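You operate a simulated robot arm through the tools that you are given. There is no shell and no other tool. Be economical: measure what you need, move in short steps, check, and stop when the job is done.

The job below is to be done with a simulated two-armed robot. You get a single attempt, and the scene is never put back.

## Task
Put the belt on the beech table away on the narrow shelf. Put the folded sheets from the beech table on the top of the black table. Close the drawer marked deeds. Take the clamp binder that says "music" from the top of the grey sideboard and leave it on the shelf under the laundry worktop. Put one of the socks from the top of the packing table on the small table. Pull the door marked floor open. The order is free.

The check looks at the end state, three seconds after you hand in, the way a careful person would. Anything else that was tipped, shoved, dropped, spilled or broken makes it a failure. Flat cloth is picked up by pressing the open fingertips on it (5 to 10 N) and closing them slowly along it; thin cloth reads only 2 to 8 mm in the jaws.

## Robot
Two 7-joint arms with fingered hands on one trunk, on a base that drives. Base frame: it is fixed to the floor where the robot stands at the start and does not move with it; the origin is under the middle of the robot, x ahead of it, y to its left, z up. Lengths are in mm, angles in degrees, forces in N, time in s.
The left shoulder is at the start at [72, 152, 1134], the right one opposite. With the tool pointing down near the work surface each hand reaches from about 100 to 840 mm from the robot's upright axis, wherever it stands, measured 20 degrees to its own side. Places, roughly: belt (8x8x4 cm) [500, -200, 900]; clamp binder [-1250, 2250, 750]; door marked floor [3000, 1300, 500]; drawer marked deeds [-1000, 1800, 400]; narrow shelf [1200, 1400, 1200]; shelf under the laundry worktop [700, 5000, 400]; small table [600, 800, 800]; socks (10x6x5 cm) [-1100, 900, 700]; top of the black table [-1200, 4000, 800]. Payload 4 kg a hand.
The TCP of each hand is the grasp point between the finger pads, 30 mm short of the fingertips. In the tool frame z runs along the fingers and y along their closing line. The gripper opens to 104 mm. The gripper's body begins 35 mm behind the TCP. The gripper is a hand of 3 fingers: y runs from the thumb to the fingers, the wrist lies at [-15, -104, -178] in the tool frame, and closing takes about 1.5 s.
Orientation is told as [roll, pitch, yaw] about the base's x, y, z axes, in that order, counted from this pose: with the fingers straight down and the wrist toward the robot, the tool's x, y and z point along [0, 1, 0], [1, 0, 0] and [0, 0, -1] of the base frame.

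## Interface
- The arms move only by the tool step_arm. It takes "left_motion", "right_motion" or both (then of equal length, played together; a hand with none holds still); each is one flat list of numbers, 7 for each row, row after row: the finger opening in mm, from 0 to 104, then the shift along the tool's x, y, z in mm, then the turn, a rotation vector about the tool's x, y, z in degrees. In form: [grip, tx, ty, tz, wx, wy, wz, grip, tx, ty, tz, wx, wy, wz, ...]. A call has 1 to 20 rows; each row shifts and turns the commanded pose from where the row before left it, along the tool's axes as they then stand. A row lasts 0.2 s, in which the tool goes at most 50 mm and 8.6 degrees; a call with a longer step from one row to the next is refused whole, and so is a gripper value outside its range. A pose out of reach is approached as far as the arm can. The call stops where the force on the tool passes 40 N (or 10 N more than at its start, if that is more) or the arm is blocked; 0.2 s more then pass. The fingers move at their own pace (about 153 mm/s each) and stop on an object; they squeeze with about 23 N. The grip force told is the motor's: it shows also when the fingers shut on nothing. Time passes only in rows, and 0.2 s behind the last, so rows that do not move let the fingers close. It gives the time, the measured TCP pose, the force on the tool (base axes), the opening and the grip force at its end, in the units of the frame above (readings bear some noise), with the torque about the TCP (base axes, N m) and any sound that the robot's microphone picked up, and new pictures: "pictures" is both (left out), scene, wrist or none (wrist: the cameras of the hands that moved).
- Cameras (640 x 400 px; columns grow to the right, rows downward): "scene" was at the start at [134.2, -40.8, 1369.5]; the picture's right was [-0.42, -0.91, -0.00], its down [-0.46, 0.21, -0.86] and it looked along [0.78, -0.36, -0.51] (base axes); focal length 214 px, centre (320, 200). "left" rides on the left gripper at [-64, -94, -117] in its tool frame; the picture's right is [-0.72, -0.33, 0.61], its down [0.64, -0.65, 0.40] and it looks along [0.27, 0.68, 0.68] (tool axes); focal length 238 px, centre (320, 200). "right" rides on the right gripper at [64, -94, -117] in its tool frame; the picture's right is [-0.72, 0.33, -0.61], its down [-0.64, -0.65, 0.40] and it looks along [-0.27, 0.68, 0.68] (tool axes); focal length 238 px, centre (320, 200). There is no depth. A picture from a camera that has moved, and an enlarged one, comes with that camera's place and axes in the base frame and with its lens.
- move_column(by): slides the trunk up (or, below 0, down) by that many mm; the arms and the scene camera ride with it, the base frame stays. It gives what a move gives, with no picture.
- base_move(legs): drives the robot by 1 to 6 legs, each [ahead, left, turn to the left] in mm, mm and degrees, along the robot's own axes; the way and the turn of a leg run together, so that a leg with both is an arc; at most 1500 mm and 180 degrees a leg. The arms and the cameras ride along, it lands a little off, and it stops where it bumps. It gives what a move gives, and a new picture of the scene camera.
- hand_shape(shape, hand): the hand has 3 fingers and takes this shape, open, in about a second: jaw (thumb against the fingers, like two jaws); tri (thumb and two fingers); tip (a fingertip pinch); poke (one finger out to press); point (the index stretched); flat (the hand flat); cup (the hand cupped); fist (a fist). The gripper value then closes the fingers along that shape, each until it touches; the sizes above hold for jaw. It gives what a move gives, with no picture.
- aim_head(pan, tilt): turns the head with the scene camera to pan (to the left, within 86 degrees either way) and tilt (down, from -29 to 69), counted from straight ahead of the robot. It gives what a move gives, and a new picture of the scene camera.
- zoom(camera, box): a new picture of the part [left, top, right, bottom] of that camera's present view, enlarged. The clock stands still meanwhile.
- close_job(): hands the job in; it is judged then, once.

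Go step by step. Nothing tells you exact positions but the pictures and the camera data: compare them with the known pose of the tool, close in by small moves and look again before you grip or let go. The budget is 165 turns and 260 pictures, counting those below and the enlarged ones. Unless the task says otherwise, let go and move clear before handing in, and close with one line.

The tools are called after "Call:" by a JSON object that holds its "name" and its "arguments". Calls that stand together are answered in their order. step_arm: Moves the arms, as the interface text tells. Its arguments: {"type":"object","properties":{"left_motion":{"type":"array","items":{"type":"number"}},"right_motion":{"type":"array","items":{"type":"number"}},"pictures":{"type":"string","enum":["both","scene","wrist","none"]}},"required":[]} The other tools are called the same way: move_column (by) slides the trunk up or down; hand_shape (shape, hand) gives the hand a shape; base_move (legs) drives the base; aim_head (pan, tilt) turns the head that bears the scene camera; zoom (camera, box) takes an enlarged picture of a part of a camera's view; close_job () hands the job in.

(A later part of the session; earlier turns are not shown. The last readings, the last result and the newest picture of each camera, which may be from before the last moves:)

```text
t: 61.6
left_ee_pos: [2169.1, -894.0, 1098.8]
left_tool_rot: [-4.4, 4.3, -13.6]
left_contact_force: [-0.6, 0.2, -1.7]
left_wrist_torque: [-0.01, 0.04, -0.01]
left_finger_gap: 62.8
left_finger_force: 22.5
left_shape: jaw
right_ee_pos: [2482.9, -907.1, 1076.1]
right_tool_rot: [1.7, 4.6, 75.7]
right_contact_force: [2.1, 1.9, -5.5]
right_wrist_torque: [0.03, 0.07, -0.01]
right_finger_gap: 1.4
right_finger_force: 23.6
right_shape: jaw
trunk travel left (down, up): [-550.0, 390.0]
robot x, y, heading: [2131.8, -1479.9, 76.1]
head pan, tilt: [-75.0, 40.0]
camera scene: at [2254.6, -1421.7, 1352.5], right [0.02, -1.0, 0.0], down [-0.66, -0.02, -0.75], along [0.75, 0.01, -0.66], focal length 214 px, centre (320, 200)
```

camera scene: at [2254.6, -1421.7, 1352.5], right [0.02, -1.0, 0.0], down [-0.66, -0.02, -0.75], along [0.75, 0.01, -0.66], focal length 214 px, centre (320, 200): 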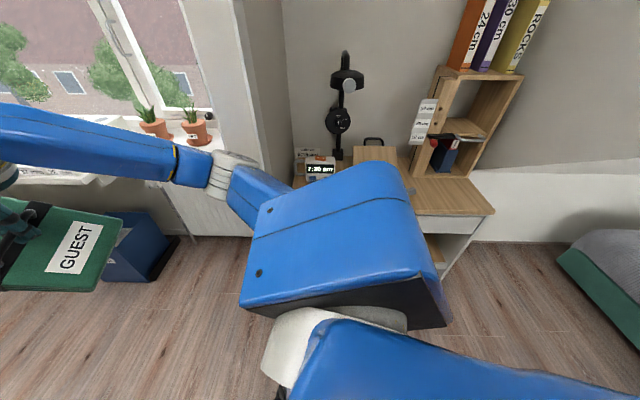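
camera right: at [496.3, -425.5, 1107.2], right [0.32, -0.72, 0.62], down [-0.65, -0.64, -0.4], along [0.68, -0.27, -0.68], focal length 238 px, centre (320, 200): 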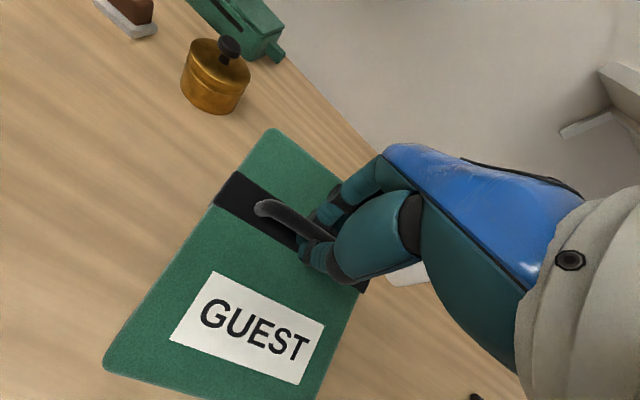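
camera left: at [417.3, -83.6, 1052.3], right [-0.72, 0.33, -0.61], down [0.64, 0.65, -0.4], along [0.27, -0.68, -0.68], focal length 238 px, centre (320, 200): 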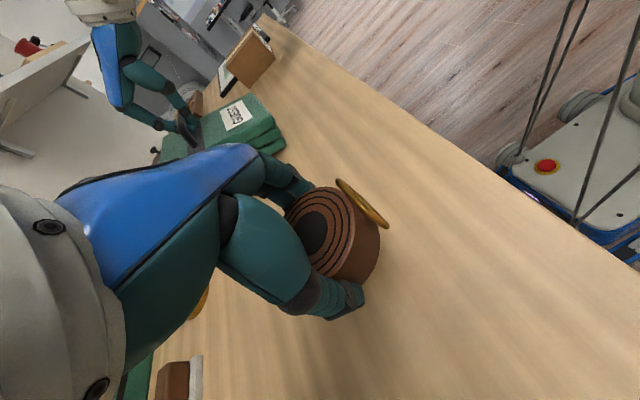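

The body leaned during that move; I check whether it has settled.

Call:
{"name": "aim_head", "arguments": {"pan": -60, "tilt": 55}}

```text
t: 62.4
left_ee_pos: [2159.9, -901.4, 1104.2]
left_tool_rot: [-3.8, 3.6, -13.6]
left_contact_force: [0.8, -0.1, -0.8]
left_wrist_torque: [0.02, 0.02, 0.01]
left_finger_gap: 62.9
left_finger_force: 23.3
left_shape: jaw
right_ee_pos: [2473.9, -915.5, 1083.7]
right_tool_rot: [1.1, 4.1, 75.5]
right_contact_force: [1.0, -1.1, -4.9]
right_wrist_torque: [-0.04, -0.02, 0.01]
right_finger_gap: 1.4
right_finger_force: 22.7
right_shape: jaw
trunk travel left (down, up): [-550.0, 390.0]
robot x, y, heading: [2134.6, -1475.8, 76.6]
head pan, tilt: [-60.0, 55.0]
camera scene: at [2228.9, -1409.6, 1333.6], right [0.28, -0.96, 0.0], down [-0.79, -0.23, -0.56], along [0.54, 0.16, -0.83], focal length 214 px, centre (320, 200)
```

scene: 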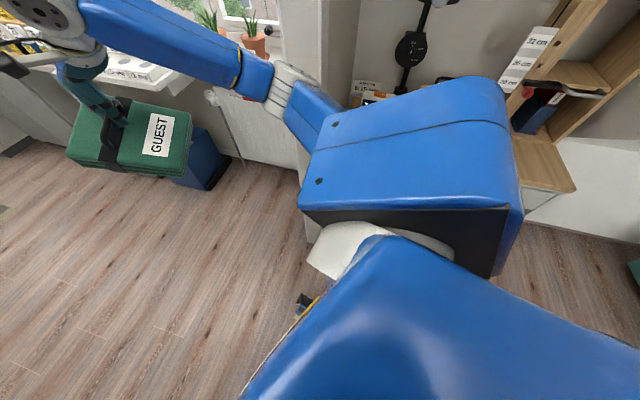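

The body is upright again. I turn to heading 90, centre between the posts and go forward.

Call:
{"name": "base_move", "arguments": {"legs": [[0, -70, 13.4], [500, 0, 0]]}}

```text
t: 66.1
left_ee_pos: [2081.5, -431.9, 1103.4]
left_tool_rot: [-3.8, 3.2, 0.0]
left_contact_force: [0.5, 1.2, -2.2]
left_wrist_torque: [0.02, 0.0, 0.01]
left_finger_gap: 62.8
left_finger_force: 22.3
left_shape: jaw
right_ee_pos: [2390.4, -370.8, 1083.7]
right_tool_rot: [0.3, 4.0, 89.1]
right_contact_force: [-0.1, 0.1, -4.9]
right_wrist_torque: [0.0, -0.01, -0.01]
right_finger_gap: 1.5
right_finger_force: 23.6
right_shape: jaw
trunk travel left (down, up): [-550.0, 390.0]
robot x, y, heading: [2199.6, -1002.2, 89.5]
head pan, tilt: [-60.0, 55.0]
camera scene: at [2263.7, -909.1, 1334.5], right [0.5, -0.87, 0.0], down [-0.71, -0.41, -0.57], along [0.5, 0.28, -0.82], focal length 214 px, centre (320, 200)
```

scene: 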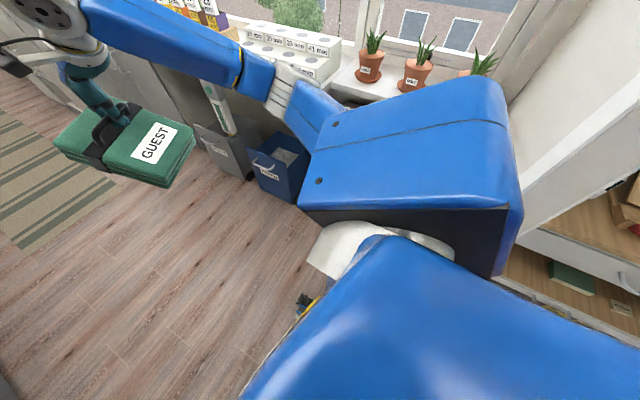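

Through the posts. I continue ahead and look at the cabinets on the right and the shelf on the left.

Call:
{"name": "base_move", "arguments": {"legs": [[1000, -20, 0], [500, 0, 0]]}}

Call:
{"name": "aim_head", "arguments": {"pan": -40, "tilt": 30}}

Call:
{"name": "aim_head", "arguments": {"pan": 40, "tilt": 15}}

```text
t: 73.9
left_ee_pos: [2132.0, 1076.0, 1105.2]
left_tool_rot: [-3.8, 3.2, -1.1]
left_contact_force: [-0.3, 0.1, -1.9]
left_wrist_torque: [-0.01, 0.02, 0.01]
left_finger_gap: 63.1
left_finger_force: 23.0
left_shape: jaw
right_ee_pos: [2443.9, 1129.6, 1086.1]
right_tool_rot: [0.5, 3.9, 87.8]
right_contact_force: [0.6, -0.4, -4.2]
right_wrist_torque: [-0.01, 0.04, 0.0]
right_finger_gap: 1.0
right_finger_force: 22.8
right_shape: jaw
trunk travel left (down, up): [-550.0, 390.0]
robot x, y, heading: [2238.6, 504.4, 88.7]
head pan, tilt: [-60.0, 55.0]
camera scene: at [2304.2, 596.1, 1334.5], right [0.48, -0.88, 0.0], down [-0.72, -0.39, -0.57], along [0.5, 0.27, -0.82], focal length 214 px, centre (320, 200)
```

scene: 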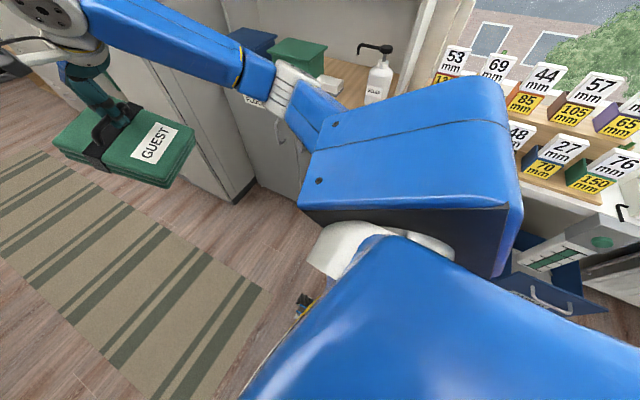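

```text
t: 74.8
left_ee_pos: [2132.9, 1074.4, 1104.9]
left_tool_rot: [-3.6, 3.2, -1.3]
left_contact_force: [-0.1, 0.3, -1.7]
left_wrist_torque: [0.02, 0.0, 0.03]
left_finger_gap: 62.8
left_finger_force: 23.8
left_shape: jaw
right_ee_pos: [2442.6, 1127.9, 1088.5]
right_tool_rot: [0.4, 3.9, 87.8]
right_contact_force: [0.5, -0.3, -4.8]
right_wrist_torque: [-0.04, 0.0, -0.02]
right_finger_gap: 0.9
right_finger_force: 23.0
right_shape: jaw
trunk travel left (down, up): [-550.0, 390.0]
robot x, y, heading: [2243.7, 503.4, 88.6]
head pan, tilt: [-40.0, 30.0]
camera scene: at [2300.8, 631.0, 1370.1], right [0.75, -0.66, 0.0], down [-0.33, -0.38, -0.86], along [0.57, 0.65, -0.5], focal length 214 px, centre (320, 200)
```

scene: 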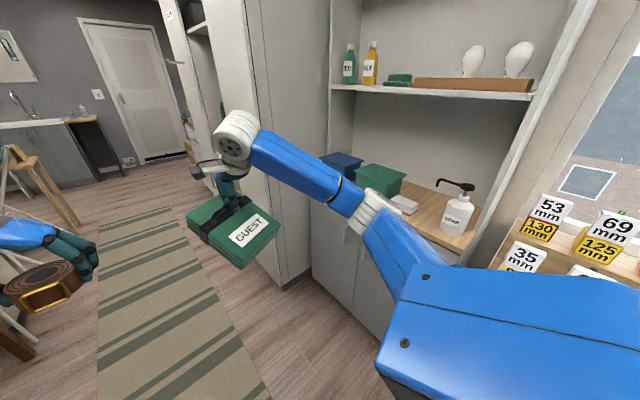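

```text
t: 76.3
left_ee_pos: [2133.8, 1074.3, 1105.6]
left_tool_rot: [-3.7, 3.2, -1.2]
left_contact_force: [-0.3, 0.2, -2.1]
left_wrist_torque: [0.0, 0.0, -0.02]
left_finger_gap: 63.0
left_finger_force: 23.1
left_shape: jaw
right_ee_pos: [2442.4, 1127.5, 1088.0]
right_tool_rot: [0.4, 3.8, 87.8]
right_contact_force: [0.4, -0.3, -4.0]
right_wrist_torque: [-0.01, -0.03, -0.01]
right_finger_gap: 1.3
right_finger_force: 22.9
right_shape: jaw
trunk travel left (down, up): [-550.0, 390.0]
robot x, y, heading: [2236.8, 505.0, 88.5]
head pan, tilt: [40.0, 15.0]
camera scene: at [2182.7, 636.4, 1394.4], right [0.78, 0.62, 0.0], down [0.16, -0.21, -0.97], along [-0.6, 0.75, -0.26], focal length 214 px, centre (320, 200)
```

scene: 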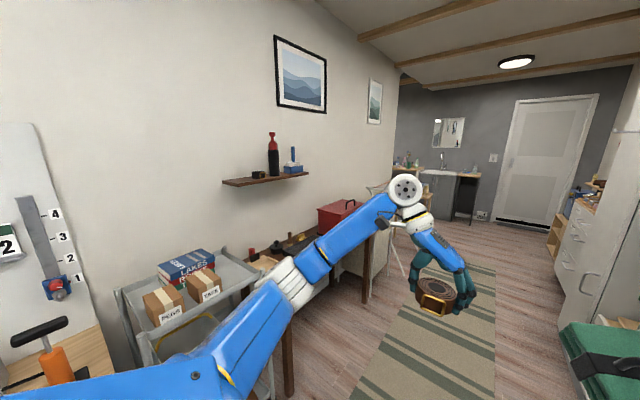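

The narrow shelf (brown, with a bottle) is ahead on the left; free room is at its near end. I pull the hands in, level them, drive to y≈1400 and turn to face the wall.

Call:
{"name": "step_arm", "arguments": {"left_motion": [0, -25, -8, -8, -3.2, 3.7, 0, 0, -25, -8, -8, 0, 0, 0, 0, -25, -8, -8, 0, 0, 0, 0, -25, -8, -8, 0, 0, 0, 0, -25, -8, -8, 0, 0, 0, 0, -25, -8, -8, 0, 0, 0], "right_motion": [0, -8, -35, -12, 0, -3.8, 0, 0, -8, -35, -12, 0, 0, 0, 0, -8, -35, -12, 0, 0, 0, 0, -8, -35, -12, 0, 0, 0, 0, -8, -35, -12, 0, 0, 0, 0, -8, -35, -12, 0, 0, 0], "pictures": "none"}}

Call:
{"name": "base_move", "arguments": {"legs": [[850, 0, 1.4], [0, 0, 90], [200, 0, 0]]}}

Call:
{"name": "aim_head", "arguments": {"pan": 0, "tilt": 20}}

```text
t: 77.7
left_ee_pos: [2080.8, 921.8, 1154.0]
left_tool_rot: [0.1, -0.1, -1.2]
left_contact_force: [0.9, -1.0, -1.3]
left_wrist_torque: [0.05, 0.04, 0.04]
left_finger_gap: 62.9
left_finger_force: 23.0
left_shape: jaw
right_ee_pos: [2477.9, 916.4, 1176.2]
right_tool_rot: [-3.4, 3.7, 87.9]
right_contact_force: [-0.3, -0.3, -3.7]
right_wrist_torque: [-0.01, 0.01, 0.01]
right_finger_gap: 1.3
right_finger_force: 23.0
right_shape: jaw
trunk travel left (down, up): [-550.0, 390.0]
robot x, y, heading: [2238.3, 510.3, 88.5]
head pan, tilt: [40.0, 15.0]
```

```text
t: 81.6
left_ee_pos: [2082.1, 1673.6, 1159.6]
left_tool_rot: [0.8, -0.3, -0.4]
left_contact_force: [-0.3, -0.6, -1.3]
left_wrist_torque: [0.04, -0.03, 0.02]
left_finger_gap: 62.8
left_finger_force: 23.4
left_shape: jaw
right_ee_pos: [2481.9, 1672.5, 1179.9]
right_tool_rot: [-3.9, 3.5, 87.8]
right_contact_force: [0.6, -0.2, -4.4]
right_wrist_torque: [0.01, -0.01, -0.03]
right_finger_gap: 1.1
right_finger_force: 23.0
right_shape: jaw
trunk travel left (down, up): [-550.0, 390.0]
robot x, y, heading: [2251.2, 1274.2, 89.2]
head pan, tilt: [40.0, 15.0]
stopped in leg 1: the robot was blocked; the commanded pose is now the measured one
camera scene: at [2180.7, 1376.1, 1396.6], right [0.77, 0.63, 0.01], down [0.17, -0.19, -0.97], along [-0.61, 0.75, -0.25], focal length 214 px, centre (320, 200)
```

scene: 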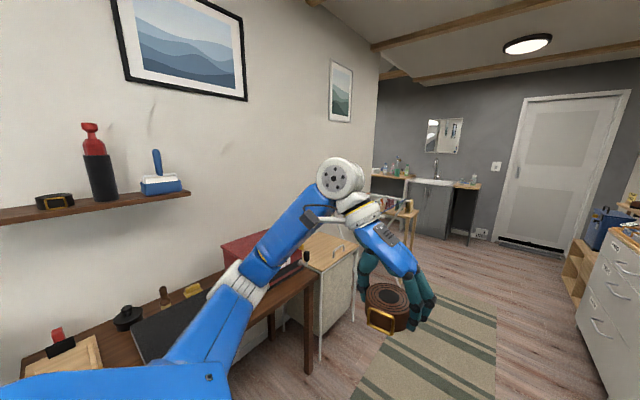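

```text
t: 82.6
left_ee_pos: [2082.0, 1670.4, 1161.0]
left_tool_rot: [0.9, -0.2, -0.4]
left_contact_force: [0.1, -0.5, -1.3]
left_wrist_torque: [-0.01, 0.03, -0.03]
left_finger_gap: 62.7
left_finger_force: 23.3
left_shape: jaw
right_ee_pos: [2482.3, 1672.4, 1180.5]
right_tool_rot: [-3.7, 3.3, 88.0]
right_contact_force: [-0.1, 0.1, -4.1]
right_wrist_torque: [-0.04, -0.01, -0.03]
right_finger_gap: 1.4
right_finger_force: 23.2
right_shape: jaw
trunk travel left (down, up): [-550.0, 390.0]
robot x, y, heading: [2250.3, 1271.0, 89.1]
head pan, tilt: [0.0, 20.0]
camera scene: at [2241.8, 1394.8, 1389.2], right [1.0, -0.01, 0.01], down [0.0, -0.33, -0.95], along [0.01, 0.95, -0.33], focal length 214 px, centre (320, 200)
```

scene: 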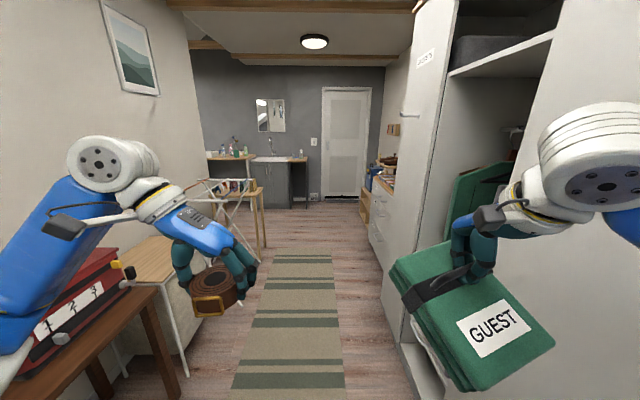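

The right elbow touched the wardrobe on the right; I step back-left, turn to face the shelf (free space about y≈1240), and approach.

Call:
{"name": "base_move", "arguments": {"legs": [[-80, 200, 0], [0, 0, 90.9], [150, -160, 0]]}}

Call:
{"name": "aim_head", "arguments": {"pan": 10, "tilt": 25}}

```text
t: 83.3
left_ee_pos: [2086.3, 1678.9, 1156.2]
left_tool_rot: [0.3, 0.1, -0.4]
left_contact_force: [-0.7, -0.2, -1.5]
left_wrist_torque: [0.0, 0.02, 0.03]
left_finger_gap: 63.3
left_finger_force: 23.3
left_shape: jaw
right_ee_pos: [2487.5, 1679.4, 1176.6]
right_tool_rot: [-3.8, 3.8, 87.6]
right_contact_force: [-0.2, -0.8, -4.0]
right_wrist_torque: [-0.03, -0.01, -0.02]
right_finger_gap: 1.5
right_finger_force: 23.3
right_shape: jaw
trunk travel left (down, up): [-550.0, 390.0]
robot x, y, heading: [2250.9, 1269.5, 89.3]
head pan, tilt: [0.0, 20.0]
stopped in leg 1: the robot was blocked; the commanded pose is now the measured one
camera scene: at [2238.8, 1403.9, 1387.6], right [1.0, -0.01, 0.01], down [0.0, -0.33, -0.94], along [0.02, 0.94, -0.33], focal length 214 px, centre (320, 200)
```

scene: 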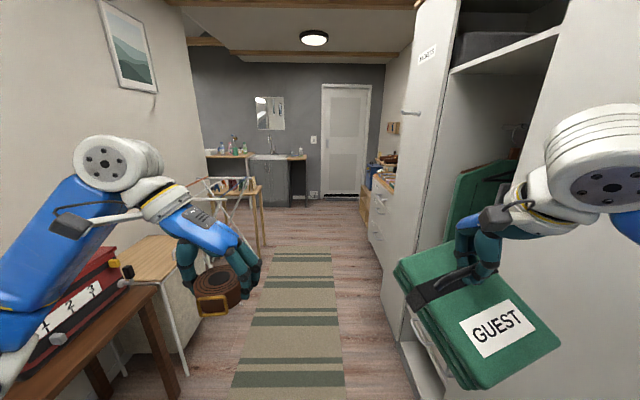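

```text
t: 84.0
left_ee_pos: [2086.3, 1677.5, 1157.0]
left_tool_rot: [0.4, -0.1, -0.4]
left_contact_force: [0.0, -0.4, -1.6]
left_wrist_torque: [-0.02, -0.01, -0.01]
left_finger_gap: 62.8
left_finger_force: 23.1
left_shape: jaw
right_ee_pos: [2488.2, 1678.3, 1175.6]
right_tool_rot: [-3.7, 3.8, 88.0]
right_contact_force: [0.6, 0.0, -3.9]
right_wrist_torque: [-0.01, 0.0, 0.01]
right_finger_gap: 1.3
right_finger_force: 23.0
right_shape: jaw
trunk travel left (down, up): [-550.0, 390.0]
robot x, y, heading: [2248.1, 1271.3, 89.4]
head pan, tilt: [10.0, 25.0]
camera scene: at [2223.5, 1400.4, 1379.7], right [0.99, 0.16, 0.01], down [0.08, -0.41, -0.91], along [-0.14, 0.9, -0.42], focal length 214 px, centre (320, 200)
```

scene: 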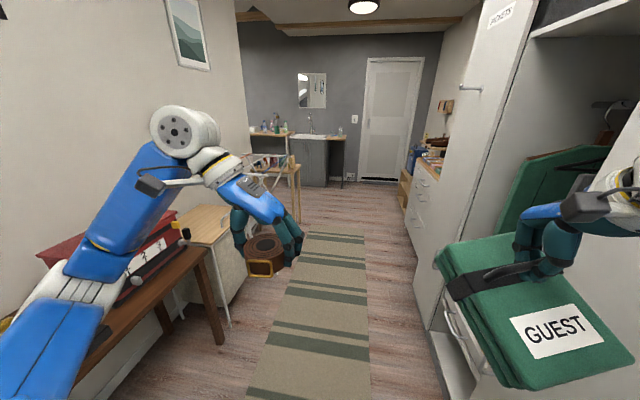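

Backing while in contact is refused; I try a purely sideways step.

Call:
{"name": "base_move", "arguments": {"legs": [[0, 150, 0]]}}

```text
t: 85.4
left_ee_pos: [1948.2, 1689.5, 1156.2]
left_tool_rot: [0.0, 1.0, 0.1]
left_contact_force: [1.1, -0.4, -0.8]
left_wrist_torque: [0.0, 0.03, -0.01]
left_finger_gap: 62.7
left_finger_force: 23.0
left_shape: jaw
right_ee_pos: [2349.4, 1693.3, 1166.9]
right_tool_rot: [-2.5, 4.2, 88.3]
right_contact_force: [2.0, -0.1, -4.7]
right_wrist_torque: [-0.05, 0.01, 0.03]
right_finger_gap: 1.4
right_finger_force: 23.2
right_shape: jaw
trunk travel left (down, up): [-550.0, 390.0]
robot x, y, heading: [2094.0, 1272.7, 89.7]
head pan, tilt: [10.0, 25.0]
camera scene: at [2099.5, 1417.5, 1378.4], right [0.99, 0.17, -0.02], down [0.06, -0.42, -0.91], along [-0.16, 0.89, -0.42], focal length 214 px, centre (320, 200)
```

scene: 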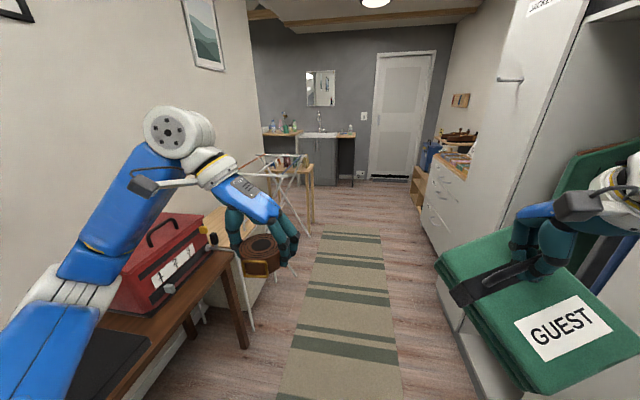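

Freed. Now I turn to face the shelf.

Call:
{"name": "base_move", "arguments": {"legs": [[-120, 0, 0], [0, 0, 90.3], [100, -150, 0]]}}

Call:
{"name": "aim_head", "arguments": {"pan": 10, "tilt": 25}}

```text
t: 91.7
left_ee_pos: [1579.7, 1127.1, 1153.2]
left_tool_rot: [0.3, 0.0, 91.2]
left_contact_force: [0.4, -0.6, -2.0]
left_wrist_torque: [-0.01, -0.01, -0.01]
left_finger_gap: 62.9
left_finger_force: 22.9
left_shape: jaw
right_ee_pos: [1569.0, 1527.2, 1173.3]
right_tool_rot: [-3.7, 4.1, 179.3]
right_contact_force: [0.5, -0.9, -4.1]
right_wrist_torque: [0.02, -0.04, -0.01]
right_finger_gap: 1.2
right_finger_force: 23.1
right_shape: jaw
trunk travel left (down, up): [-550.0, 390.0]
robot x, y, heading: [1990.0, 1303.0, -179.1]
head pan, tilt: [10.0, 25.0]
camera scene: at [1847.3, 1279.4, 1378.5], right [-0.19, 0.98, 0.0], down [0.42, 0.08, -0.91], along [-0.89, -0.17, -0.42], focal length 214 px, centre (320, 200)
```

scene: 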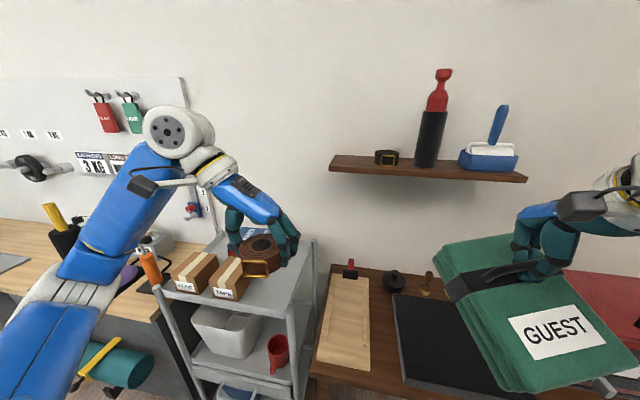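

```text
t: 92.2
left_ee_pos: [1580.4, 1128.2, 1155.1]
left_tool_rot: [0.4, 0.0, 91.2]
left_contact_force: [-0.9, 0.5, -1.7]
left_wrist_torque: [0.0, 0.0, -0.01]
left_finger_gap: 62.8
left_finger_force: 23.1
left_shape: jaw
right_ee_pos: [1568.7, 1528.8, 1172.4]
right_tool_rot: [-3.6, 4.1, 179.4]
right_contact_force: [0.9, -0.2, -3.7]
right_wrist_torque: [0.02, 0.01, 0.0]
right_finger_gap: 1.7
right_finger_force: 22.8
right_shape: jaw
trunk travel left (down, up): [-550.0, 390.0]
robot x, y, heading: [1989.9, 1298.8, -179.3]
head pan, tilt: [10.0, 25.0]
camera scene: at [1845.9, 1281.3, 1378.4], right [-0.19, 0.98, 0.0], down [0.42, 0.08, -0.91], along [-0.89, -0.17, -0.42], focal length 214 px, centre (320, 200)
```

scene: 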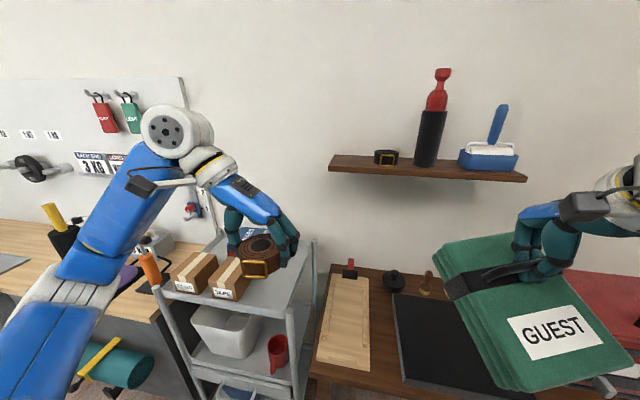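

Free space on the narrow shelf is y≈1195–1325, front edge x≈1220, top z≈1195. I advance and raise the trunk.

Call:
{"name": "base_move", "arguments": {"legs": [[140, 0, 0]]}}

Call:
{"name": "move_column", "arguments": {"by": 140}}

```text
t: 93.6
left_ee_pos: [1440.2, 1130.8, 1156.5]
left_tool_rot: [0.3, 0.3, 91.0]
left_contact_force: [0.3, -1.0, -1.2]
left_wrist_torque: [0.0, 0.0, 0.03]
left_finger_gap: 62.9
left_finger_force: 22.8
left_shape: jaw
right_ee_pos: [1431.1, 1532.2, 1173.1]
right_tool_rot: [-3.5, 4.0, 179.1]
right_contact_force: [0.7, 1.0, -4.7]
right_wrist_torque: [0.0, -0.02, -0.05]
right_finger_gap: 1.4
right_finger_force: 22.7
right_shape: jaw
trunk travel left (down, up): [-550.0, 390.0]
robot x, y, heading: [1850.5, 1298.5, -179.4]
head pan, tilt: [10.0, 25.0]
camera scene: at [1707.6, 1284.6, 1378.7], right [-0.18, 0.98, 0.0], down [0.42, 0.08, -0.91], along [-0.89, -0.17, -0.42], focal length 214 px, centre (320, 200)
```

scene: 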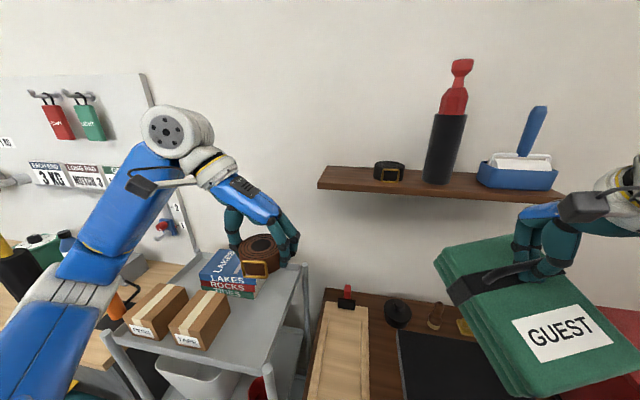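

```text
t: 95.2
left_ee_pos: [1438.3, 1129.9, 1295.5]
left_tool_rot: [0.2, 0.2, 91.0]
left_contact_force: [0.6, 0.6, -1.5]
left_wrist_torque: [0.02, 0.01, 0.03]
left_finger_gap: 62.7
left_finger_force: 23.2
left_shape: jaw
right_ee_pos: [1430.4, 1532.0, 1312.8]
right_tool_rot: [-3.5, 4.1, 179.1]
right_contact_force: [0.1, 0.6, -4.3]
right_wrist_torque: [-0.03, -0.06, -0.04]
right_finger_gap: 1.3
right_finger_force: 23.1
right_shape: jaw
trunk travel left (down, up): [-690.0, 250.0]
robot x, y, heading: [1850.3, 1301.7, -179.2]
head pan, tilt: [10.0, 25.0]
```

I carry the belt over the free end of the shelf.

Call:
{"name": "step_arm", "arguments": {"left_motion": [0, 41, 17, 0, 0, 0, 0, 0, 41, 17, 0, 0, 0, 0, 0, 41, 17, 0, 0, 0, 0, 0, 41, 17, 0, 0, 0, 0, 0, 41, 17, 0, 0, 0, 0, 0, 41, 17, 0, 0, 0, 0, 0, 41, 17, 0, 0, 0, -1, 0, 0, 0, 0, 0, 0, 0]}}

```text
t: 97.0
left_ee_pos: [1153.3, 1243.7, 1296.6]
left_tool_rot: [0.4, 0.3, 91.9]
left_contact_force: [-0.7, 0.3, -1.8]
left_wrist_torque: [0.01, -0.02, 0.03]
left_finger_gap: 63.0
left_finger_force: 22.9
left_shape: jaw
left hand out of reach, approached as far as the arm can: row 7
right_ee_pos: [1431.0, 1533.9, 1311.7]
right_tool_rot: [-3.4, 4.1, 179.1]
right_contact_force: [0.9, 0.6, -4.6]
right_wrist_torque: [0.04, -0.06, -0.01]
right_finger_gap: 1.2
right_finger_force: 22.8
right_shape: jaw
trunk travel left (down, up): [-690.0, 250.0]
robot x, y, heading: [1852.1, 1298.2, -179.4]
head pan, tilt: [10.0, 25.0]
camera scene: at [1704.0, 1288.3, 1518.3], right [-0.18, 0.98, 0.0], down [0.42, 0.07, -0.91], along [-0.89, -0.17, -0.42], focal length 214 px, centre (320, 200)
camera left: at [1220.7, 1151.3, 1412.4], right [0.73, -0.31, -0.62], down [-0.62, -0.68, -0.4], along [-0.3, 0.67, -0.68], focal length 238 px, centre (320, 200)
```

scene: 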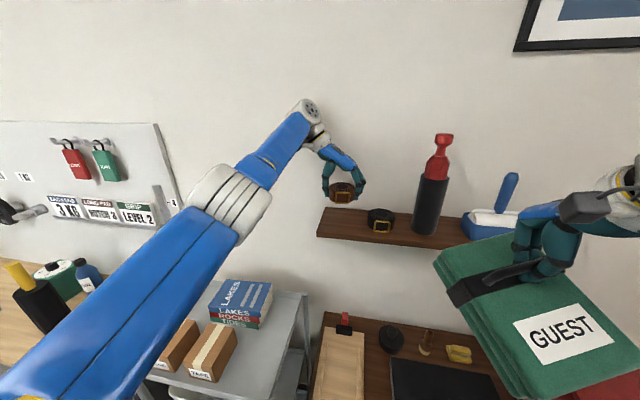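
left: 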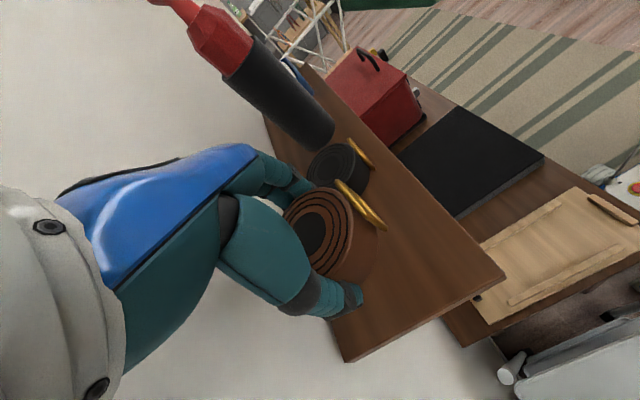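

Position above the shelf looks right; I lower with the trunk first.

Call:
{"name": "move_column", "arguments": {"by": -50}}

Call:
{"name": "step_arm", "arguments": {"left_motion": [0, 0, 0, 0, 0, 0, 0]}}

```text
t: 98.0
left_ee_pos: [1152.9, 1240.8, 1245.3]
left_tool_rot: [0.2, 0.3, 92.0]
left_contact_force: [0.1, 0.4, -0.7]
left_wrist_torque: [0.02, 0.0, -0.01]
left_finger_gap: 62.7
left_finger_force: 23.4
left_shape: jaw
right_ee_pos: [1430.1, 1532.8, 1262.6]
right_tool_rot: [-3.4, 4.1, 179.1]
right_contact_force: [-0.2, -0.3, -5.1]
right_wrist_torque: [-0.01, -0.01, 0.0]
right_finger_gap: 1.3
right_finger_force: 23.3
right_shape: jaw
trunk travel left (down, up): [-640.0, 300.0]
robot x, y, heading: [1853.5, 1299.1, -179.5]
head pan, tilt: [10.0, 25.0]
```

```text
t: 98.4
left_ee_pos: [1153.4, 1240.8, 1245.4]
left_tool_rot: [0.3, 0.3, 92.0]
left_contact_force: [0.1, 0.6, -1.5]
left_wrist_torque: [-0.01, -0.02, 0.01]
left_finger_gap: 62.6
left_finger_force: 22.6
left_shape: jaw
right_ee_pos: [1428.9, 1532.6, 1262.6]
right_tool_rot: [-3.5, 4.1, 179.2]
right_contact_force: [0.2, -0.5, -4.0]
right_wrist_torque: [0.01, -0.06, 0.01]
right_finger_gap: 1.2
right_finger_force: 22.5
right_shape: jaw
trunk travel left (down, up): [-640.0, 300.0]
robot x, y, heading: [1850.2, 1297.5, -179.4]
head pan, tilt: [10.0, 25.0]
camera scene: at [1703.3, 1284.0, 1468.2], right [-0.18, 0.98, 0.0], down [0.42, 0.08, -0.9], along [-0.89, -0.17, -0.43], focal length 214 px, centre (320, 200)
camera left: at [1220.3, 1149.1, 1361.7], right [0.73, -0.3, -0.62], down [-0.62, -0.68, -0.4], along [-0.29, 0.67, -0.68], focal length 238 px, centre (320, 200)
```

scene: 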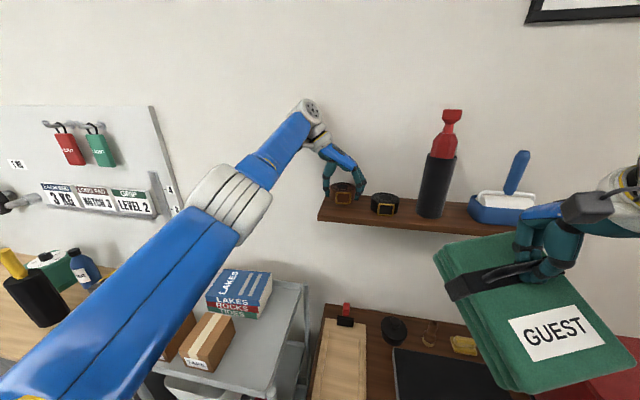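
left: 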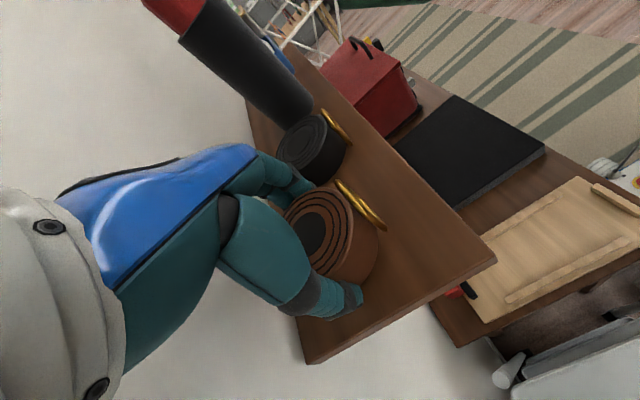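

I lower in small steps, watching the force.

Call:
{"name": "step_arm", "arguments": {"left_motion": [0, 0, -4, 5, 0, 0, 0, 0, 0, 0, 3, 0, 0, 0], "pictures": "none"}}

Call:
{"name": "step_arm", "arguments": {"left_motion": [0, 0, 0, 4, 0, 0, 0], "pictures": "none"}}

Call:
{"name": "step_arm", "arguments": {"left_motion": [0, 0, 0, 4, 0, 0, 0], "pictures": "wrist"}}

```text
t: 99.0
left_ee_pos: [1154.2, 1235.6, 1236.8]
left_tool_rot: [0.2, 0.2, 91.9]
left_contact_force: [0.3, 0.2, -1.6]
left_wrist_torque: [0.01, 0.02, 0.01]
left_finger_gap: 62.9
left_finger_force: 22.7
left_shape: jaw
right_ee_pos: [1429.5, 1530.0, 1262.6]
right_tool_rot: [-3.6, 4.0, 179.2]
right_contact_force: [-0.6, -0.5, -4.7]
right_wrist_torque: [-0.01, -0.02, 0.02]
right_finger_gap: 1.3
right_finger_force: 23.0
right_shape: jaw
trunk travel left (down, up): [-640.0, 300.0]
robot x, y, heading: [1851.1, 1300.2, -179.7]
head pan, tilt: [10.0, 25.0]
```

```text
t: 99.4
left_ee_pos: [1154.0, 1238.0, 1232.7]
left_tool_rot: [0.3, 0.3, 92.0]
left_contact_force: [-0.6, 0.1, -1.6]
left_wrist_torque: [-0.02, 0.0, -0.01]
left_finger_gap: 62.7
left_finger_force: 23.3
left_shape: jaw
right_ee_pos: [1430.3, 1533.8, 1262.4]
right_tool_rot: [-3.4, 4.1, 179.1]
right_contact_force: [-0.1, 0.3, -5.7]
right_wrist_torque: [0.01, -0.01, -0.02]
right_finger_gap: 1.3
right_finger_force: 23.4
right_shape: jaw
trunk travel left (down, up): [-640.0, 300.0]
robot x, y, heading: [1849.5, 1301.1, -179.2]
head pan, tilt: [10.0, 25.0]
```

```text
t: 99.8
left_ee_pos: [1155.2, 1237.0, 1230.4]
left_tool_rot: [0.4, 0.2, 91.9]
left_contact_force: [-2.0, 0.3, 0.5]
left_wrist_torque: [0.14, 0.08, 0.07]
left_finger_gap: 62.9
left_finger_force: 22.5
left_shape: jaw
right_ee_pos: [1430.7, 1532.8, 1263.3]
right_tool_rot: [-3.5, 4.0, 179.2]
right_contact_force: [0.1, 0.1, -3.9]
right_wrist_torque: [0.04, 0.03, -0.03]
right_finger_gap: 1.1
right_finger_force: 22.7
right_shape: jaw
trunk travel left (down, up): [-640.0, 300.0]
robot x, y, heading: [1846.6, 1302.0, -179.7]
head pan, tilt: [10.0, 25.0]
camera left: at [1221.9, 1144.7, 1347.0], right [0.73, -0.3, -0.62], down [-0.62, -0.68, -0.4], along [-0.3, 0.67, -0.68], focal length 238 px, centre (320, 200)
```

left: 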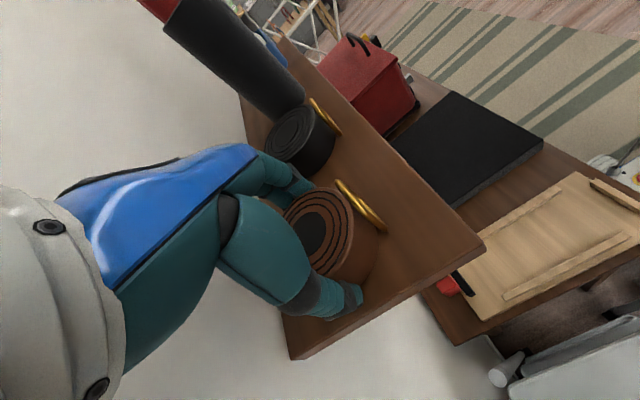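

Contact made. I open gently and rise.

Call:
{"name": "step_arm", "arguments": {"left_motion": [66, 0, 0, 0, 0, 0, 0, 72, 0, 0, 0, 0, 0, 0, 78, 0, 0, 0, 0, 0, 0, 84, 0, 0, 0, 0, 0, 0, 84, 0, 0, 0, 0, 0, 0], "pictures": "wrist"}}

```text
t: 101.0
left_ee_pos: [1154.6, 1237.1, 1230.5]
left_tool_rot: [0.5, 0.2, 91.9]
left_contact_force: [-0.2, -1.5, 4.8]
left_wrist_torque: [0.19, 0.05, 0.01]
left_finger_gap: 82.2
left_finger_force: 0.1
left_shape: jaw
right_ee_pos: [1430.5, 1532.9, 1261.7]
right_tool_rot: [-3.5, 4.1, 179.2]
right_contact_force: [-1.0, -0.3, -4.2]
right_wrist_torque: [-0.01, -0.02, 0.01]
right_finger_gap: 1.2
right_finger_force: 23.0
right_shape: jaw
trunk travel left (down, up): [-640.0, 300.0]
robot x, y, heading: [1852.4, 1301.7, -179.2]
head pan, tilt: [10.0, 25.0]
camera left: at [1222.6, 1144.4, 1346.8], right [0.73, -0.3, -0.62], down [-0.62, -0.68, -0.4], along [-0.3, 0.67, -0.68], focal length 238 px, centre (320, 200)
```

left: 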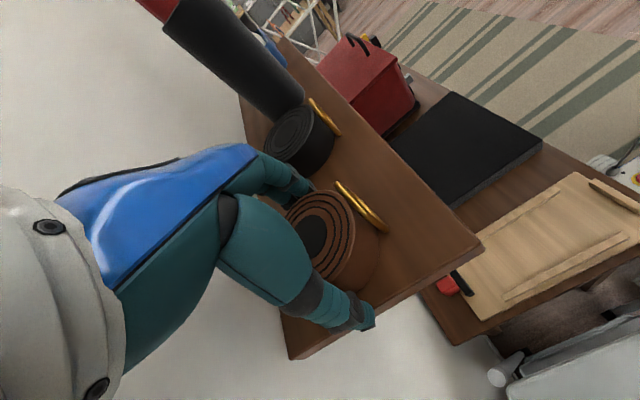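

Released. I lift clear and withdraw.

Call:
{"name": "step_arm", "arguments": {"left_motion": [84, 0, 0, -15, 0, 0, 0, 84, 0, 0, -25, 0, 0, 0, 84, 0, 0, -25, 0, 0, 0, 84, -41, -10, 0, 0, 0, 0, 84, -41, -10, 0, 0, 0, 0, 84, -41, -10, 0, 0, 0, 0, 84, -41, -10, 0, 0, 0, 0, 84, -41, -10, 0, 0, 0, 0, 84, -41, -10, 0, 0, 0, 0, 84, -41, -10, 0, 0, 0, 0]}}

```text
t: 103.2
left_ee_pos: [1209.4, 1191.6, 1382.4]
left_tool_rot: [0.3, 0.2, 91.8]
left_contact_force: [0.2, -0.5, 0.2]
left_wrist_torque: [-0.02, 0.01, -0.01]
left_finger_gap: 84.0
left_finger_force: 0.0
left_shape: jaw
left hand out of reach, approached as far as the arm can: row 2, 3, 4, 5, 6, 7, 8, 9, 10
right_ee_pos: [1429.7, 1531.4, 1263.4]
right_tool_rot: [-3.6, 4.0, 179.3]
right_contact_force: [0.2, -0.6, -4.6]
right_wrist_torque: [0.02, -0.03, -0.01]
right_finger_gap: 1.5
right_finger_force: 23.0
right_shape: jaw
trunk travel left (down, up): [-640.0, 300.0]
robot x, y, heading: [1849.9, 1302.6, -179.4]
head pan, tilt: [10.0, 25.0]
camera scene: at [1705.2, 1284.5, 1468.4], right [-0.18, 0.98, 0.0], down [0.42, 0.08, -0.91], along [-0.89, -0.17, -0.42], focal length 214 px, centre (320, 200)
camera left: at [1277.2, 1099.7, 1499.3], right [0.73, -0.31, -0.62], down [-0.62, -0.68, -0.4], along [-0.29, 0.67, -0.68], focal length 238 px, centre (320, 200)
```

scene: 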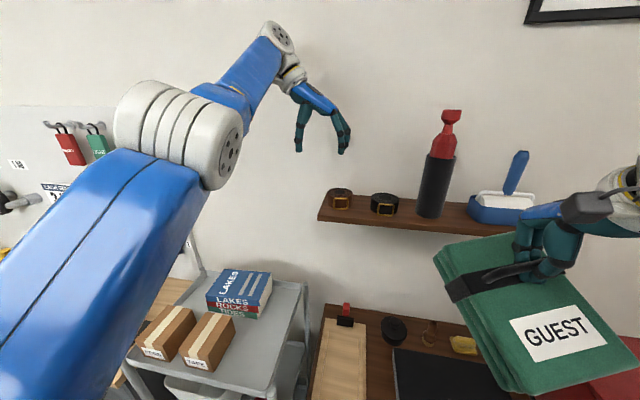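
left: 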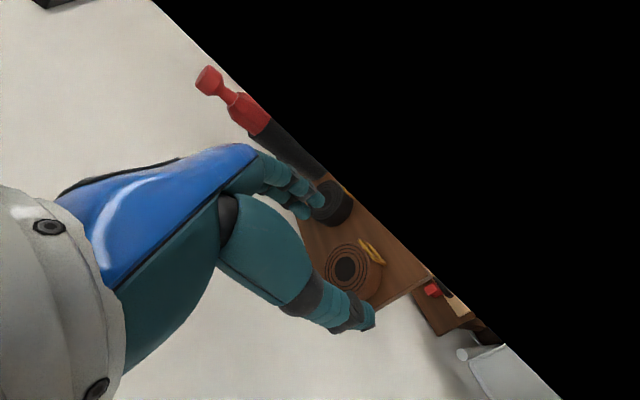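

The belt sits on the narrow shelf. The arm is lagging in an odd posture; I let it settle.

Call:
{"name": "step_arm", "arguments": {"left_motion": [84, 0, 0, 0, 0, 0, 0, 84, 0, 0, 0, 0, 0, 0, 84, 0, 0, 0, 0, 0, 0], "pictures": "none"}}

```text
t: 104.0
left_ee_pos: [1209.8, 1193.5, 1382.1]
left_tool_rot: [0.3, 0.3, 91.8]
left_contact_force: [-1.0, 0.2, -0.2]
left_wrist_torque: [0.02, 0.02, -0.01]
left_finger_gap: 83.8
left_finger_force: 0.0
left_shape: jaw
right_ee_pos: [1429.9, 1532.9, 1263.7]
right_tool_rot: [-3.5, 4.0, 179.1]
right_contact_force: [0.0, 0.1, -4.7]
right_wrist_torque: [0.04, -0.03, -0.02]
right_finger_gap: 1.4
right_finger_force: 22.9
right_shape: jaw
trunk travel left (down, up): [-640.0, 300.0]
robot x, y, heading: [1851.8, 1299.6, -179.3]
head pan, tilt: [10.0, 25.0]
```

Call:
{"name": "step_arm", "arguments": {"left_motion": [84, -30, -5, 0, 0, 0, 0, 84, -30, -5, 0, 0, 0, 0, 84, -30, -5, 5, 0, 0, 0, 84, -30, -5, 10, 0, 0, 0], "pictures": "scene"}}

```text
t: 105.0
left_ee_pos: [1231.5, 1179.4, 1419.0]
left_tool_rot: [0.2, 0.3, 92.0]
left_contact_force: [0.3, -0.8, 0.4]
left_wrist_torque: [-0.02, -0.01, 0.02]
left_finger_gap: 84.0
left_finger_force: 0.0
left_shape: jaw
left hand out of reach, approached as far as the arm can: row 1, 2, 3, 4
right_ee_pos: [1429.9, 1533.6, 1262.4]
right_tool_rot: [-3.6, 3.9, 179.1]
right_contact_force: [-0.6, 1.5, -4.2]
right_wrist_torque: [0.02, -0.02, 0.03]
right_finger_gap: 1.3
right_finger_force: 23.3
right_shape: jaw
trunk travel left (down, up): [-640.0, 300.0]
robot x, y, heading: [1849.2, 1297.2, -179.4]
head pan, tilt: [10.0, 25.0]
camera scene: at [1704.2, 1284.7, 1468.3], right [-0.18, 0.98, 0.0], down [0.42, 0.08, -0.91], along [-0.89, -0.17, -0.43], focal length 214 px, centre (320, 200)
```

scene: 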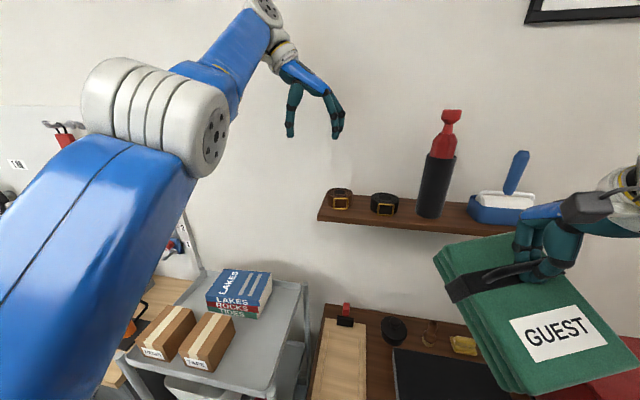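

The hand is clear of the shelf. I back off and then unwind the left arm's posture.

Call:
{"name": "base_move", "arguments": {"legs": [[-200, 0, 0]]}}

Call:
{"name": "step_arm", "arguments": {"left_motion": [84, 0, 0, 30, 0, 0, -8, 84, 0, 0, 30, 0, 0, -8, 84, 0, 0, 30, 0, 0, -8, 84, 0, 0, 30, 0, 0, -8, 84, 0, 0, 30, 0, 0, -8, 84, 0, 0, 30, 0, 0, -8], "pictures": "scene"}}

```text
t: 106.5
left_ee_pos: [1413.5, 1181.3, 1416.5]
left_tool_rot: [0.1, 0.3, 92.0]
left_contact_force: [0.2, 0.4, 0.5]
left_wrist_torque: [0.02, -0.02, 0.0]
left_finger_gap: 83.7
left_finger_force: 0.1
left_shape: jaw
right_ee_pos: [1614.8, 1534.6, 1261.1]
right_tool_rot: [-3.4, 4.3, 179.1]
right_contact_force: [-0.5, -0.6, -4.0]
right_wrist_torque: [0.02, -0.02, 0.01]
right_finger_gap: 1.3
right_finger_force: 23.0
right_shape: jaw
trunk travel left (down, up): [-640.0, 300.0]
robot x, y, heading: [2040.7, 1303.6, -179.4]
head pan, tilt: [10.0, 25.0]
camera scene: at [1887.9, 1287.1, 1467.6], right [-0.18, 0.98, 0.0], down [0.42, 0.08, -0.9], along [-0.89, -0.17, -0.43], focal length 214 px, centre (320, 200)
```

scene: 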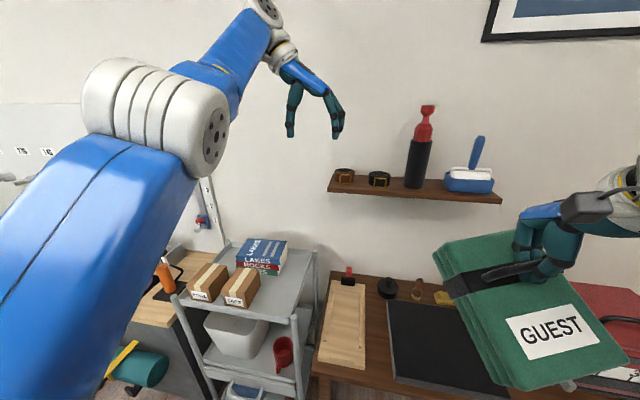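

```text
t: 107.9
left_ee_pos: [1280.0, 1182.4, 1310.0]
left_tool_rot: [0.3, 0.0, 140.1]
left_contact_force: [1.0, 0.9, 0.1]
left_wrist_torque: [-0.02, -0.02, 0.01]
left_finger_gap: 84.0
left_finger_force: 0.1
left_shape: jaw
left hand out of reach, approached as far as the arm can: row 1, 2, 3, 4, 5, 6
right_ee_pos: [1620.3, 1533.7, 1262.1]
right_tool_rot: [-3.4, 4.0, 179.1]
right_contact_force: [-0.4, 0.2, -3.9]
right_wrist_torque: [0.05, -0.03, 0.0]
right_finger_gap: 1.3
right_finger_force: 22.7
right_shape: jaw
trunk travel left (down, up): [-640.0, 300.0]
robot x, y, heading: [2039.0, 1306.1, -179.4]
head pan, tilt: [10.0, 25.0]
camera scene: at [1891.3, 1287.1, 1468.1], right [-0.18, 0.98, 0.0], down [0.42, 0.08, -0.9], along [-0.89, -0.17, -0.43], focal length 214 px, centre (320, 200)
```

scene: 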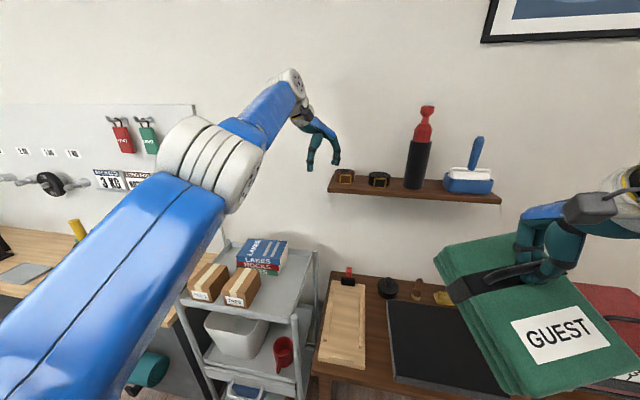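

The left arm is stretched straight and locked; I pull the wrist straight in toward the shoulder to make the elbow bend.

Call:
{"name": "step_arm", "arguments": {"left_motion": [84, -27.8, -30.5, 18.2, 0, 0, 0, 84, -27.8, -30.5, 18.2, 0, 0, 0, 84, -27.8, -30.5, 18.2, 0, 0, 0, 84, -27.8, -30.5, 18.2, 0, 0, 0, 84, -27.8, -30.5, 18.2, 0, 0, 0], "pictures": "scene"}}

```text
t: 109.1
left_ee_pos: [1281.6, 1183.1, 1310.8]
left_tool_rot: [0.5, 0.0, 139.9]
left_contact_force: [-0.2, -1.5, 0.4]
left_wrist_torque: [0.01, 0.0, -0.01]
left_finger_gap: 83.6
left_finger_force: 0.1
left_shape: jaw
left hand out of reach, approached as far as the arm can: row 1, 2, 3, 4, 5
right_ee_pos: [1621.1, 1533.9, 1263.8]
right_tool_rot: [-3.5, 4.1, 179.0]
right_contact_force: [-0.5, -0.2, -4.6]
right_wrist_torque: [0.02, -0.03, 0.02]
right_finger_gap: 1.3
right_finger_force: 22.8
right_shape: jaw
trunk travel left (down, up): [-640.0, 300.0]
robot x, y, heading: [2043.0, 1298.9, -179.3]
head pan, tilt: [10.0, 25.0]
camera scene: at [1893.0, 1286.9, 1468.2], right [-0.18, 0.98, 0.0], down [0.42, 0.08, -0.9], along [-0.89, -0.17, -0.43], focal length 214 px, centre (320, 200)
```

scene: 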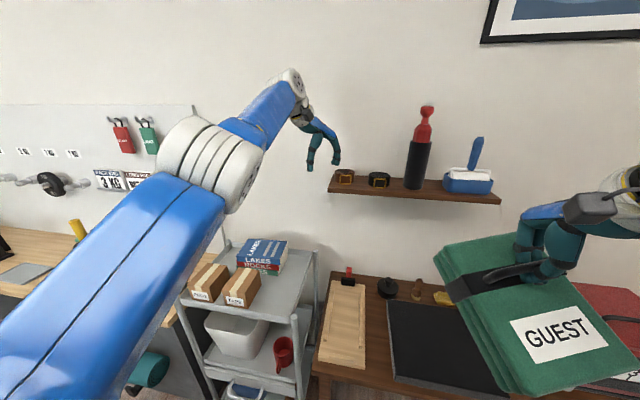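

Still locked. I back up for room and try sideways moves, which should bend the elbow out of line.

Call:
{"name": "base_move", "arguments": {"legs": [[-150, 0, 0]]}}

Call:
{"name": "step_arm", "arguments": {"left_motion": [84, -35, 0, 0, 0, 0, 8, 84, -35, 0, 0, 0, 0, 8, 84, -35, 0, 0, 0, 0, 8, 84, -35, 0, 0, 0, 0, 8, 84, -35, 0, 0, 0, 0, 8], "pictures": "none"}}

Call:
{"name": "step_arm", "arguments": {"left_motion": [84, -35, 0, 0, 0, 0, 0, 84, -35, 0, 0, 0, 0, 0, 84, -35, 0, 0, 0, 0, 0, 84, -35, 0, 0, 0, 0, 0, 84, -35, 0, 0, 0, 0, 0], "pictures": "scene"}}

```text
t: 110.5
left_ee_pos: [1429.0, 1181.5, 1308.7]
left_tool_rot: [0.3, 0.1, 140.2]
left_contact_force: [0.7, -0.5, 0.6]
left_wrist_torque: [-0.02, 0.03, -0.02]
left_finger_gap: 83.9
left_finger_force: 0.1
left_shape: jaw
right_ee_pos: [1767.7, 1534.4, 1262.2]
right_tool_rot: [-3.5, 4.0, 179.3]
right_contact_force: [-0.4, -0.4, -4.0]
right_wrist_torque: [-0.01, 0.02, 0.02]
right_finger_gap: 1.6
right_finger_force: 23.5
right_shape: jaw
trunk travel left (down, up): [-640.0, 300.0]
robot x, y, heading: [2189.2, 1302.6, -179.3]
head pan, tilt: [10.0, 25.0]
camera scene: at [2038.7, 1288.0, 1467.7], right [-0.19, 0.98, 0.0], down [0.42, 0.08, -0.9], along [-0.89, -0.17, -0.43], focal length 214 px, centre (320, 200)
```

scene: 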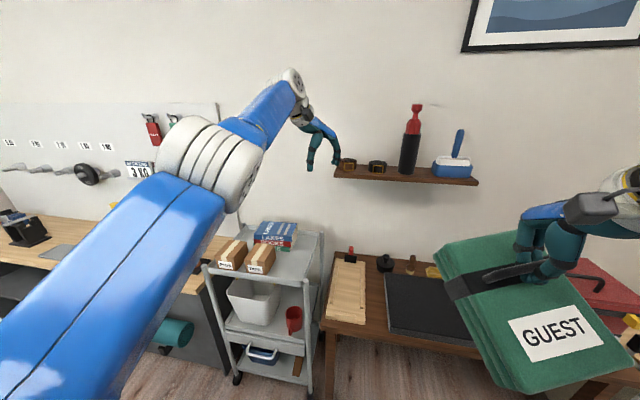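

```text
t: 111.7
left_ee_pos: [1518.9, 1286.1, 1336.1]
left_tool_rot: [0.3, 0.3, 99.8]
left_contact_force: [0.2, -0.7, 1.8]
left_wrist_torque: [0.01, 0.02, 0.01]
left_finger_gap: 83.8
left_finger_force: 0.0
left_shape: jaw
left hand out of reach, approached as far as the arm can: row 1, 2, 3, 4, 5
right_ee_pos: [1773.7, 1534.3, 1264.8]
right_tool_rot: [-3.4, 3.8, 179.3]
right_contact_force: [-1.0, -0.3, -5.0]
right_wrist_torque: [0.04, -0.03, -0.01]
right_finger_gap: 1.1
right_finger_force: 22.8
right_shape: jaw
trunk travel left (down, up): [-640.0, 300.0]
robot x, y, heading: [2192.7, 1304.8, -179.6]
head pan, tilt: [10.0, 25.0]
```

```text
t: 112.9
left_ee_pos: [1564.5, 1342.6, 1400.4]
left_tool_rot: [0.5, 0.3, 100.0]
left_contact_force: [0.8, 0.5, 0.0]
left_wrist_torque: [0.02, 0.04, 0.02]
left_finger_gap: 83.9
left_finger_force: 0.1
left_shape: jaw
left hand out of reach, approached as far as the arm can: row 1, 2, 3, 4, 5
right_ee_pos: [1774.3, 1535.6, 1263.8]
right_tool_rot: [-3.5, 3.7, 179.3]
right_contact_force: [-0.2, -0.4, -4.2]
right_wrist_torque: [0.01, 0.01, -0.04]
right_finger_gap: 1.3
right_finger_force: 22.8
right_shape: jaw
trunk travel left (down, up): [-640.0, 300.0]
robot x, y, heading: [2189.7, 1308.9, -179.5]
head pan, tilt: [10.0, 25.0]
camera scene: at [2044.8, 1289.9, 1468.5], right [-0.19, 0.98, 0.0], down [0.42, 0.08, -0.91], along [-0.89, -0.17, -0.42], focal length 214 px, centre (320, 200)
```

scene: 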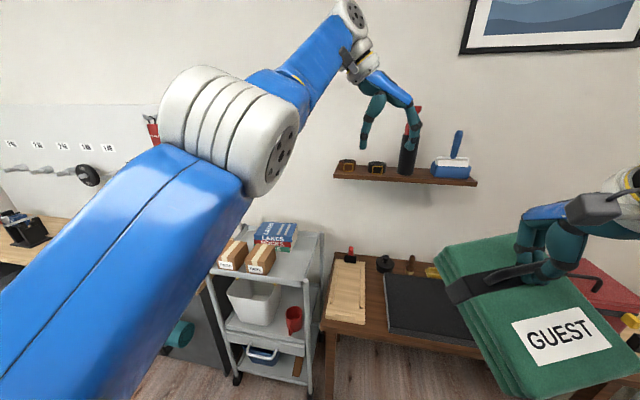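

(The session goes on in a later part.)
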